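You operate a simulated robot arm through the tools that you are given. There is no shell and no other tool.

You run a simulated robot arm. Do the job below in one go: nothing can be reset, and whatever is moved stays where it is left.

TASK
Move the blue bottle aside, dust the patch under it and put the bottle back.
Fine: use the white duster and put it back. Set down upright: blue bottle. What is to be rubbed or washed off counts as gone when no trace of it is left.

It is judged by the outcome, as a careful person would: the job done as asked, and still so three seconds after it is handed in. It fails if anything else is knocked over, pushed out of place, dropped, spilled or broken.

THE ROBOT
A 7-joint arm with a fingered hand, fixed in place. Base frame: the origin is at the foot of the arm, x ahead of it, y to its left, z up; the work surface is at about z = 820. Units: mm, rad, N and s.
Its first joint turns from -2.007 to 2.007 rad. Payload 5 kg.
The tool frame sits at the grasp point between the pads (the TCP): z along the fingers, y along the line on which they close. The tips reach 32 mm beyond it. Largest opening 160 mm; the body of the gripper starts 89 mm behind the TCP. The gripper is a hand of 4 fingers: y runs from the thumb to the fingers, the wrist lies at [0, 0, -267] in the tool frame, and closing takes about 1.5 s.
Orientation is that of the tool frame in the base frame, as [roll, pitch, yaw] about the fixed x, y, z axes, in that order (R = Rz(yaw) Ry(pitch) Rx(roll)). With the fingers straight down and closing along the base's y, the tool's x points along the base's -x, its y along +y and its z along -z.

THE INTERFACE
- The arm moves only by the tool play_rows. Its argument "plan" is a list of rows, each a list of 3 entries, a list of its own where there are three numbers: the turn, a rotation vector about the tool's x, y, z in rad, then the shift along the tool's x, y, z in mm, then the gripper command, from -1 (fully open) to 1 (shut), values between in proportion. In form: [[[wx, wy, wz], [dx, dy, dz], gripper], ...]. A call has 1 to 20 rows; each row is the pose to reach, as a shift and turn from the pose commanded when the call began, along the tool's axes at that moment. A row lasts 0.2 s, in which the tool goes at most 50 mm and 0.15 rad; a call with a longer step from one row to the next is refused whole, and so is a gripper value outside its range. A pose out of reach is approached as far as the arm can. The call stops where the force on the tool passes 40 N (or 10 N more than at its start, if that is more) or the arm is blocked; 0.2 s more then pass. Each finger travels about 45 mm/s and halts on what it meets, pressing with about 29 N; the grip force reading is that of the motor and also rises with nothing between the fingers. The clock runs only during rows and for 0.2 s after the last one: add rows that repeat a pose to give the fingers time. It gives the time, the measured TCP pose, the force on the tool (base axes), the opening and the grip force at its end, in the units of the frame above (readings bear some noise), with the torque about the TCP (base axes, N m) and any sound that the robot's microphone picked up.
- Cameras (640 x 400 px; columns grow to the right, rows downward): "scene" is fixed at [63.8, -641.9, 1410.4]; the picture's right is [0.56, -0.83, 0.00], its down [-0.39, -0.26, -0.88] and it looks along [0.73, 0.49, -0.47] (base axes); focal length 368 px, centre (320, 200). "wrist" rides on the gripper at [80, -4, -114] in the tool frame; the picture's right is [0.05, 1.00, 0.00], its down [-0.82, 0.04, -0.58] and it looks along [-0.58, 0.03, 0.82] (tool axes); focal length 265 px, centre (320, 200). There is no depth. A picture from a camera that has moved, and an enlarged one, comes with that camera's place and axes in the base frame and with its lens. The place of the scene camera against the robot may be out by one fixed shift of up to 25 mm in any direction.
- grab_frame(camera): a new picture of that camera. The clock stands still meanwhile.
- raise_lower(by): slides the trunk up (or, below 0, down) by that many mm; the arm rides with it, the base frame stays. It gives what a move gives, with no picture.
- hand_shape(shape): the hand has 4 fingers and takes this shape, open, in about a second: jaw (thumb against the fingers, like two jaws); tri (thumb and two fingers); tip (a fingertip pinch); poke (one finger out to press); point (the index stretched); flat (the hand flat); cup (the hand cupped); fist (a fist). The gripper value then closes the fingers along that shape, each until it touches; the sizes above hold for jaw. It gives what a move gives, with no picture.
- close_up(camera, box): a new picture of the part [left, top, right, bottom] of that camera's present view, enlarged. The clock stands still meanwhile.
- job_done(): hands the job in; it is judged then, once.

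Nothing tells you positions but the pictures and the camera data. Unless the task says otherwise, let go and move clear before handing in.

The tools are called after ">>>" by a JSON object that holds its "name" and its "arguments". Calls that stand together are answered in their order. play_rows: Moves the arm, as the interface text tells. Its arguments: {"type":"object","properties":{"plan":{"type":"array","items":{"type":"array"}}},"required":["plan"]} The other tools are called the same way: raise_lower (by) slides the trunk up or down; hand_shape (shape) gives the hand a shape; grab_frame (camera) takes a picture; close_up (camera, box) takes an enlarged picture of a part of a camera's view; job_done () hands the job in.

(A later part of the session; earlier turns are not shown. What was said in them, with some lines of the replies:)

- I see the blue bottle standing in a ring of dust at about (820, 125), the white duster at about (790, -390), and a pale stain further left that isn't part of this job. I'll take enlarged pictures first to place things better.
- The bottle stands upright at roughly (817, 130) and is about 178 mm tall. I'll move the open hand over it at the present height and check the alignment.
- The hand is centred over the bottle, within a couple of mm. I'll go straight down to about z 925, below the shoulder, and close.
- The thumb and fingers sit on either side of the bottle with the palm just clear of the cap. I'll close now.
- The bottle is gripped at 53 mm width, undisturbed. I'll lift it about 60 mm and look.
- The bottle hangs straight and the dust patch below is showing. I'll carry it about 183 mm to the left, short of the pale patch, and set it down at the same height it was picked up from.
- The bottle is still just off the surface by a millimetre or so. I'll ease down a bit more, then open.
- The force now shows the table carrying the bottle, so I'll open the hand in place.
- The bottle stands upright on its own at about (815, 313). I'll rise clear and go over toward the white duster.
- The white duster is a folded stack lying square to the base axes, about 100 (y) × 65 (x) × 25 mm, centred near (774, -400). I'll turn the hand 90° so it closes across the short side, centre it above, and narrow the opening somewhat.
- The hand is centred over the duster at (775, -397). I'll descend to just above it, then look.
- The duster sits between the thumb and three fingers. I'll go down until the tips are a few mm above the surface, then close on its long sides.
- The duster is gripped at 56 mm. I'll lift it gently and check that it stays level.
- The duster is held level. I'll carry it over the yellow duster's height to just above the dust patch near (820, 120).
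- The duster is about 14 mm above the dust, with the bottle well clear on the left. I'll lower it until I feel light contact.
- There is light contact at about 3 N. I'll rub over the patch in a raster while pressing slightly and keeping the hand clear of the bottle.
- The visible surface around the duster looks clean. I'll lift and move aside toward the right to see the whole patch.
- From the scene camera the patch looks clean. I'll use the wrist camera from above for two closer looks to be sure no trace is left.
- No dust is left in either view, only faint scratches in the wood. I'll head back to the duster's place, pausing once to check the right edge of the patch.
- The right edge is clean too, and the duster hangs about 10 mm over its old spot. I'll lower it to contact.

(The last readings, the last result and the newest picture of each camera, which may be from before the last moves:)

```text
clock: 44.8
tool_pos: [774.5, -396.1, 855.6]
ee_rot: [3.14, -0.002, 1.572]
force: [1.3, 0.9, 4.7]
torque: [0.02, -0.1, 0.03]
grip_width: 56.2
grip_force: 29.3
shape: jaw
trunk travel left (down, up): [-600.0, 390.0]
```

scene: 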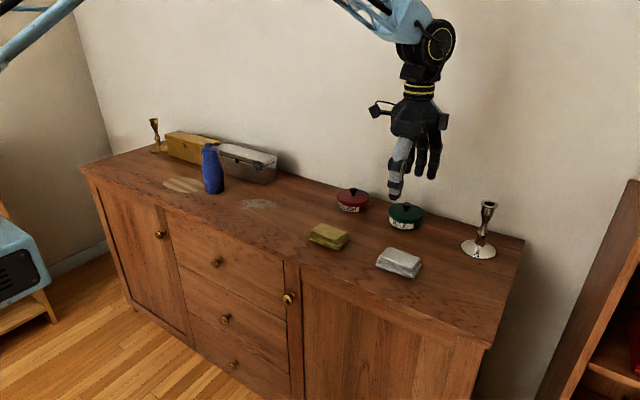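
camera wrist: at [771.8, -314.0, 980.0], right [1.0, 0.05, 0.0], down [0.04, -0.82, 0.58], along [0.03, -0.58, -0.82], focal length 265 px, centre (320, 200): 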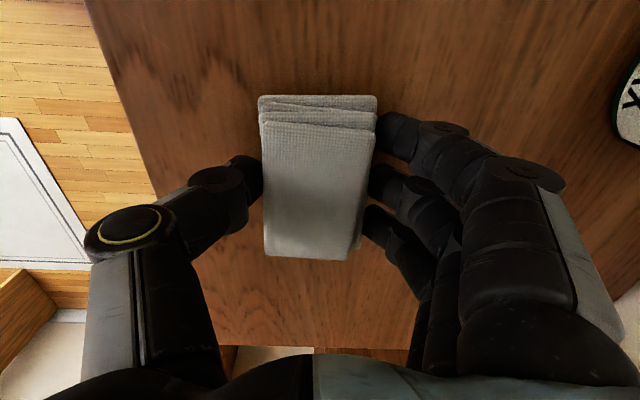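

The duster now rests on the surface. I'll open to the same width used for the approach and look.

>>> {"name": "play_rows", "arguments": {"plan": [[[0, 0, 0], [0, 0, 1], 0.25], [[0, 0, 0], [0, 0, 0], 0.1], [[0, 0, 0], [0, 0, 0], -0.1], [[0, 0, 0], [0, 0, 0], -0.3], [[0, 0, 0], [0, 0, 0], -0.4], [[0, 0, 0], [0, 0, 0], -0.4], [[0, 0, 0], [0, 0, 0], -0.4], [[0, 0, 0], [0, 0, 0], -0.4]]}}

>>> {"name": "grab_frame", "arguments": {"camera": "wrist"}}

```text
clock: 46.6
tool_pos: [777.1, -396.2, 855.2]
ee_rot: [3.14, 0.0, 1.57]
force: [-0.1, -0.3, -0.2]
torque: [0.03, 0.0, -0.02]
grip_width: 111.5
grip_force: 0.1
shape: jaw
trunk travel left (down, up): [-600.0, 390.0]
```

```text
taken
camera wrist: at [771.2, -314.2, 968.3], right [1.0, 0.05, 0.0], down [0.04, -0.82, 0.58], along [0.03, -0.58, -0.82], focal length 265 px, centre (320, 200)
```

wrist: 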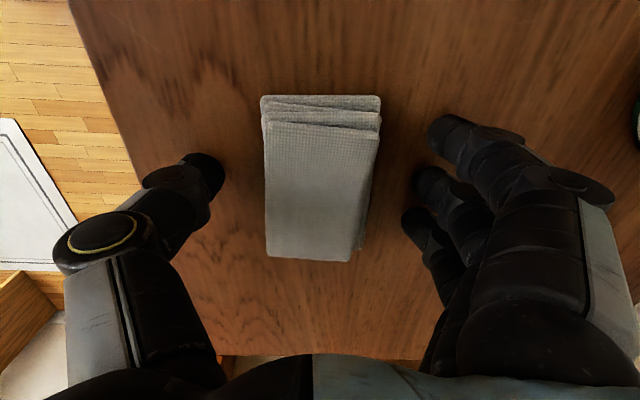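

The duster is back in place, square as before. I'll rise clear, then turn the hand back and travel to above the bottle.

>>> {"name": "play_rows", "arguments": {"plan": [[[0, 0, 0], [0, 0, -20], -0.4], [[0, 0, 0], [0, 0, -60], -0.4], [[0, 0, 0], [0, 0, -105], -0.6], [[0, 0, 0], [0, 0, -150], -0.8], [[0, 0, 0], [0, 0, -195], -1], [[0, 0, 0], [0, 0, -219.7], -1], [[0, 0, 0], [0, 0, -219.7], -1]]}}

>>> {"name": "close_up", "arguments": {"camera": "scene", "box": [340, 180, 460, 300]}}

>>> {"name": "play_rows", "arguments": {"plan": [[[0, 0, -0.05], [20, 0, 0], -1], [[0, 0, -0.15], [60, 3, 0], -1], [[0, 0, -0.25], [100, 6, 0], -1], [[0, 0, -0.35], [140, 9, 0], -1], [[0, 0, -0.45], [180, 12, 0], -1], [[0, 0, -0.55], [220, 15, 0], -1], [[0, 0, -0.65], [260, 18, 0], -1], [[0, 0, -0.75], [300, 20, 0], -1], [[0, 0, -0.85], [340, 22, 0], -1], [[0, 0, -0.95], [380, 24, 0], -1], [[0, 0, -1.05], [420, 26, 0], -1], [[0, 0, -1.15], [460, 28, 0], -1], [[0, 0, -1.25], [500, 30, 0], -1], [[0, 0, -1.35], [540, 32, 0], -1], [[0, 0, -1.45], [580, 34, 0], -1], [[0, 0, -1.53], [620, 36, 0], -1], [[0, 0, -1.5708], [660, 37, 0], -1], [[0, 0, -1.5708], [690, 38, 0], -1], [[0, 0, -1.5708], [708.5, 38, 0], -1], [[0, 0, -1.5708], [708.5, 38, 0], -1]]}}

>>> {"name": "grab_frame", "arguments": {"camera": "wrist"}}

>>> {"name": "grab_frame", "arguments": {"camera": "scene"}}

```text
clock: 48.2
tool_pos: [775.7, -395.2, 1075.0]
ee_rot: [3.141, -0.001, 1.571]
force: [-0.4, 0.0, -0.1]
torque: [-0.03, 0.01, 0.02]
grip_width: 159.9
grip_force: 0.0
shape: jaw
trunk travel left (down, up): [-600.0, 390.0]
```

```text
3.33 times, centred on (400, 240) of scene
camera zoom: at [63.8, -641.9, 1410.4], right [0.56, -0.83, 0.0], down [-0.39, -0.26, -0.88], along [0.73, 0.49, -0.47], focal length 1225 px, centre (53, 67)
```

zoom: 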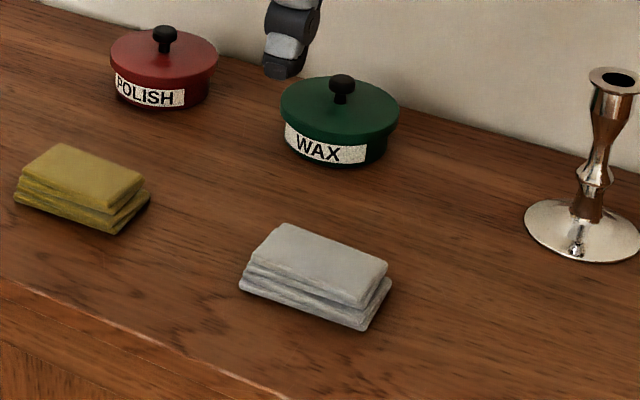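

```text
clock: 52.4
tool_pos: [815.2, 313.1, 1073.1]
ee_rot: [3.141, 0.0, -3.141]
force: [0.6, -0.3, 0.5]
torque: [-0.04, 0.0, 0.04]
grip_width: 160.0
grip_force: 0.1
shape: jaw
trunk travel left (down, up): [-600.0, 390.0]
```

```text
taken
camera wrist: at [735.0, 310.2, 1187.3], right [-0.05, 1.0, 0.0], down [0.82, 0.04, 0.58], along [0.58, 0.03, -0.82], focal length 265 px, centre (320, 200)
```

wrist: 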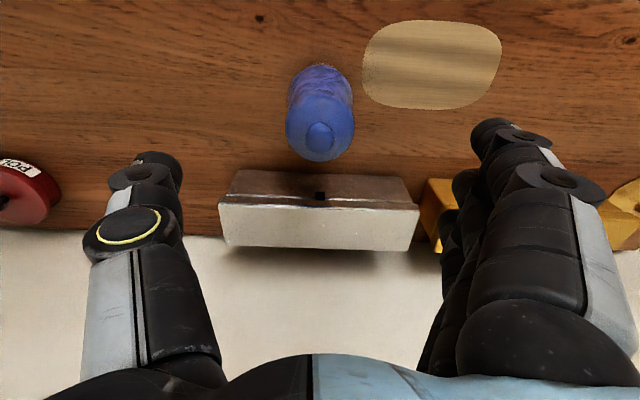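

```text
taken
```

scene: 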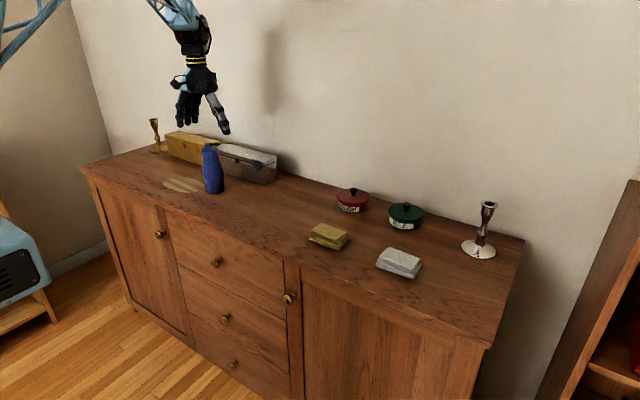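

The white duster is back where it was, and the hand is over the bottle in its first orientation. I'll descend and grip it as before.

>>> {"name": "play_rows", "arguments": {"plan": [[[0, 0, 0], [0, 0, 35], -1], [[0, 0, 0], [0, 0, 70], -1], [[0, 0, 0], [0, 0, 105], -1], [[0, 0, 0], [0, 0, 130], -1], [[0, 0, 0], [0, 0, 145], -1], [[0, 0, 0], [0, 0, 149], -1], [[0, 0, 0], [0, 0, 149], -1], [[0, 0, 0], [0, 0, 149], -0.3], [[0, 0, 0], [0, 0, 149], 0.1], [[0, 0, 0], [0, 0, 149], 0.5], [[0, 0, 0], [0, 0, 149], 1], [[0, 0, 0], [0, 0, 149], 1], [[0, 0, 0], [0, 0, 149], 1], [[0, 0, 0], [0, 0, 149], 1], [[0, 0, 0], [0, 0, 149], 1], [[0, 0, 0], [0, 0, 149], 1], [[0, 0, 0], [0, 0, 149], 1]]}}

>>> {"name": "grab_frame", "arguments": {"camera": "wrist"}}

```text
clock: 56.0
tool_pos: [813.7, 312.9, 924.1]
ee_rot: [-3.141, 0.001, -3.141]
force: [0.6, -0.2, -0.7]
torque: [0.01, 0.0, -0.02]
grip_width: 52.7
grip_force: 29.2
shape: jaw
trunk travel left (down, up): [-600.0, 390.0]
```

```text
taken
camera wrist: at [733.5, 310.1, 1039.0], right [-0.05, 1.0, 0.0], down [0.82, 0.04, 0.58], along [0.58, 0.03, -0.82], focal length 265 px, centre (320, 200)
```

wrist: 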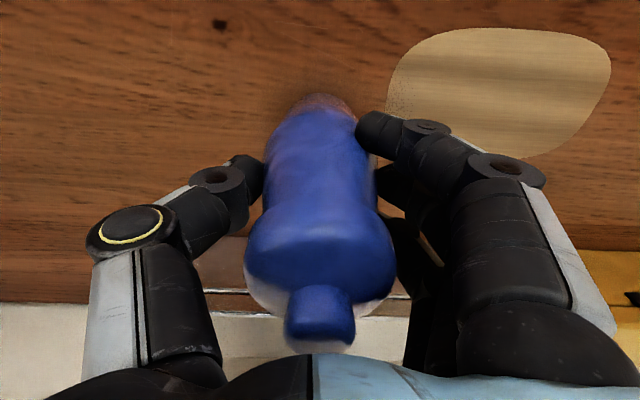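

The bottle is gripped as the first time. I'll lift it, carry it 183 mm back to the right and lower it almost to the surface.

>>> {"name": "play_rows", "arguments": {"plan": [[[0, 0, 0], [0, 0, -5], 1], [[0, 0, 0], [0, 0, -20], 1], [[0, 0, 0], [0, 0, -40], 1], [[0, 0, 0], [0, 0, -55], 1], [[0, 0, 0], [0, -15, -55], 1], [[0, 0, 0], [0, -45, -55], 1], [[0, 0, 0], [0, -75, -55], 1], [[0, 0, 0], [0, -105, -55], 1], [[0, 0, 0], [0, -135, -55], 1], [[0, 0, 0], [0, -162, -55], 1], [[0, 0, 0], [0, -178, -55], 1], [[0, 0, 0], [0, -183, -55], 1], [[0, 0, 0], [0, -183, -55], 1], [[0, 0, 0], [0, -183, -40], 1], [[0, 0, 0], [0, -183, -25], 1], [[0, 0, 0], [0, -183, -12], 1], [[0, 0, 0], [0, -183, -5], 1], [[0, 0, 0], [0, -183, -2], 1], [[0, 0, 0], [0, -183, -1], 1], [[0, 0, 0], [0, -183, -1], 1]]}}

>>> {"name": "close_up", "arguments": {"camera": "scene", "box": [160, 60, 340, 220]}}

```text
clock: 60.2
tool_pos: [814.1, 130.9, 926.3]
ee_rot: [3.141, 0.0, -3.141]
force: [-0.1, 0.1, -4.5]
torque: [0.01, 0.02, -0.02]
grip_width: 52.5
grip_force: 29.2
shape: jaw
trunk travel left (down, up): [-600.0, 390.0]
```

```text
2.50 times, centred on (250, 140) of scene
camera zoom: at [63.8, -641.9, 1410.4], right [0.56, -0.83, 0.0], down [-0.39, -0.26, -0.88], along [0.73, 0.49, -0.47], focal length 919 px, centre (495, 350)
```

zoom: 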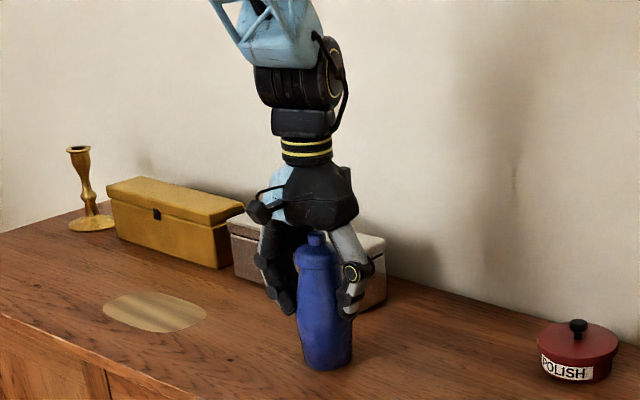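

The bottle is over its old place, just off the surface. I'll ease it down to contact.

>>> {"name": "play_rows", "arguments": {"plan": [[[0, 0, 0], [0, 0, 0.7], 1], [[0, 0, 0], [0, 0, 1.3], 1], [[0, 0, 0], [0, 0, 1.6], 1], [[0, 0, 0], [0, 0, 1.6], 1]]}}

```text
clock: 61.2
tool_pos: [814.2, 130.6, 925.1]
ee_rot: [3.14, 0.0, -3.141]
force: [-1.4, -0.4, -1.1]
torque: [0.02, 0.03, 0.0]
grip_width: 52.7
grip_force: 28.9
shape: jaw
trunk travel left (down, up): [-600.0, 390.0]
```

>>> {"name": "play_rows", "arguments": {"plan": [[[0, 0, 0], [0, 0, 0.5], 1], [[0, 0, 0], [0, 0, 0.5], 1]]}}

```text
clock: 61.8
tool_pos: [813.1, 130.6, 926.0]
ee_rot: [3.141, -0.001, 3.141]
force: [-1.6, -0.9, 3.4]
torque: [-0.02, 0.09, 0.04]
grip_width: 52.7
grip_force: 28.9
shape: jaw
trunk travel left (down, up): [-600.0, 390.0]
```

The table now carries the bottle, so I'll open the hand slowly and look.

>>> {"name": "play_rows", "arguments": {"plan": [[[0, 0, 0], [0, 0, 0], 0.3], [[0, 0, 0], [0, 0, 0], 0.1], [[0, 0, 0], [0, 0, 0], -0.2], [[0, 0, 0], [0, 0, 0], -0.5], [[0, 0, 0], [0, 0, 0], -1], [[0, 0, 0], [0, 0, 0], -1], [[0, 0, 0], [0, 0, 0], -1], [[0, 0, 0], [0, 0, 0], -1], [[0, 0, 0], [0, 0, 0], -1], [[0, 0, 0], [0, 0, 0], -1]]}}

>>> {"name": "grab_frame", "arguments": {"camera": "wrist"}}

```text
clock: 64.0
tool_pos: [813.7, 130.5, 924.8]
ee_rot: [3.14, 0.0, -3.141]
force: [-0.3, -0.6, -0.1]
torque: [-0.02, 0.0, -0.02]
grip_width: 159.7
grip_force: 0.0
shape: jaw
trunk travel left (down, up): [-600.0, 390.0]
```

```text
taken
camera wrist: at [733.5, 127.7, 1038.5], right [-0.05, 1.0, 0.0], down [0.82, 0.04, 0.58], along [0.58, 0.03, -0.82], focal length 265 px, centre (320, 200)
```

wrist: 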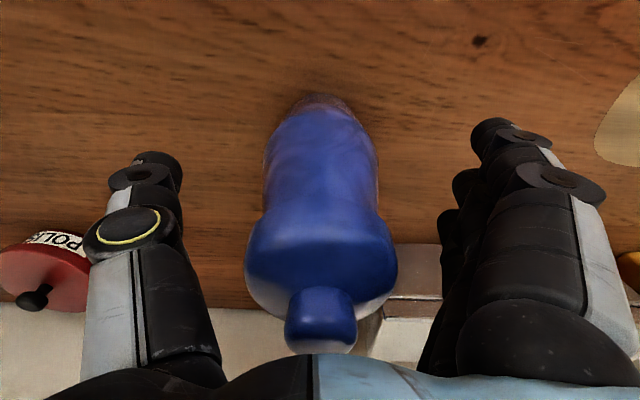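

The bottle stands upright on clean wood, within a couple of mm of its first place. I'll rise clear and take final pictures.

>>> {"name": "play_rows", "arguments": {"plan": [[[0, 0, 0], [0, 0, -20], -1], [[0, 0, 0], [0, 0, -55], -1], [[0, 0, 0], [0, 0, -95], -1], [[0, 0, 0], [0, 0, -135], -1], [[0, 0, 0], [30, 20, -160], -1], [[0, 0, 0], [65, 50, -160], -1], [[0, 0, 0], [100, 80, -160], -1], [[0, 0, 0], [115, 97, -160], -1], [[0, 0, 0], [115, 97, -160], -1]]}}

>>> {"name": "grab_frame", "arguments": {"camera": "scene"}}

>>> {"name": "close_up", "arguments": {"camera": "scene", "box": [200, 140, 300, 220]}}

>>> {"name": "close_up", "arguments": {"camera": "wrist", "box": [160, 110, 320, 290]}}

```text
clock: 66.0
tool_pos: [700.2, 227.3, 1085.5]
ee_rot: [-3.141, 0.001, 3.14]
force: [0.5, -0.6, 0.2]
torque: [0.0, 0.0, 0.02]
grip_width: 160.2
grip_force: 0.0
shape: jaw
trunk travel left (down, up): [-600.0, 390.0]
```

```text
taken
```

scene: 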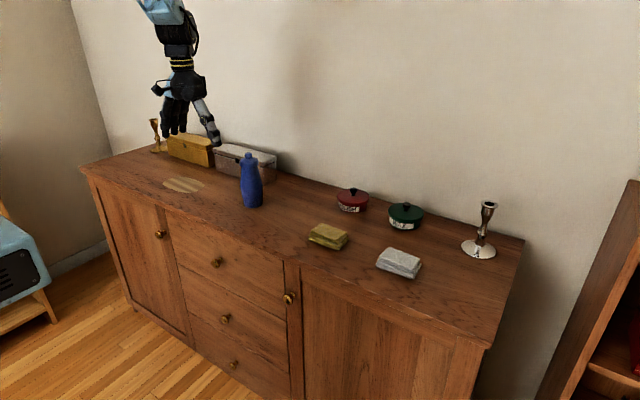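

```text
5.00 times, centred on (250, 180) of scene
camera zoom: at [63.8, -641.9, 1410.4], right [0.56, -0.83, 0.0], down [-0.39, -0.26, -0.88], along [0.73, 0.49, -0.47], focal length 1838 px, centre (670, 300)
```

zoom: 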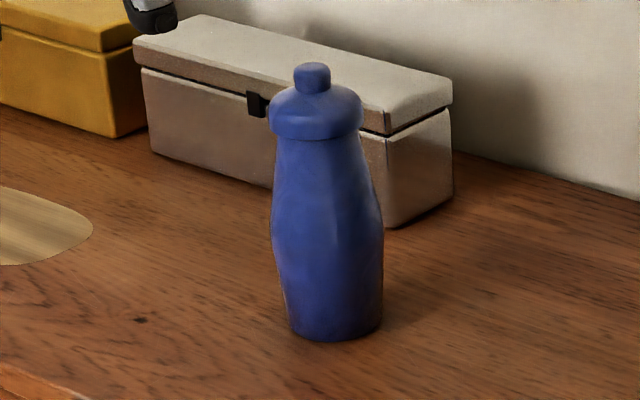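

```text
2.22 times, centred on (240, 200) of wrist
camera zoom: at [619.6, 224.0, 1199.1], right [-0.05, 1.0, 0.0], down [0.82, 0.04, 0.58], along [0.58, 0.03, -0.82], focal length 590 px, centre (498, 200)
```

zoom: 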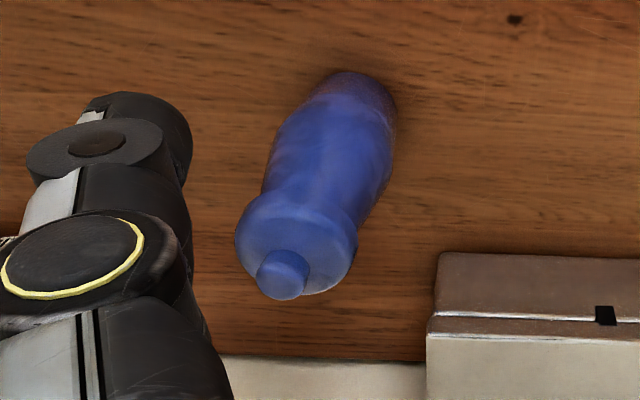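

The dust is gone, the bottle is upright in its old place, and the white duster is back where it was. Everything else looks undisturbed and the hand is clear, so I'm handing the job in.

>>> {"name": "job_done", "arguments": {}}

```text
The job is handed in.
```

I moved the blue bottle aside, dusted the patch under it with the white duster and put the bottle back. I've handed the job in, but no verdict has come back yet.

- **Dust:** close-up pictures of the whole patch, including its right edge, show no dust left, only faint scratches in the wood.
- **Bottle:** it stands upright within a couple of millimetres of its first place.
- **White duster:** it is back in its original spot, lying the same way as before.
- **Everything else:** nothing else was touched, and in the final picture it all looks undisturbed. The hand is open and clear.
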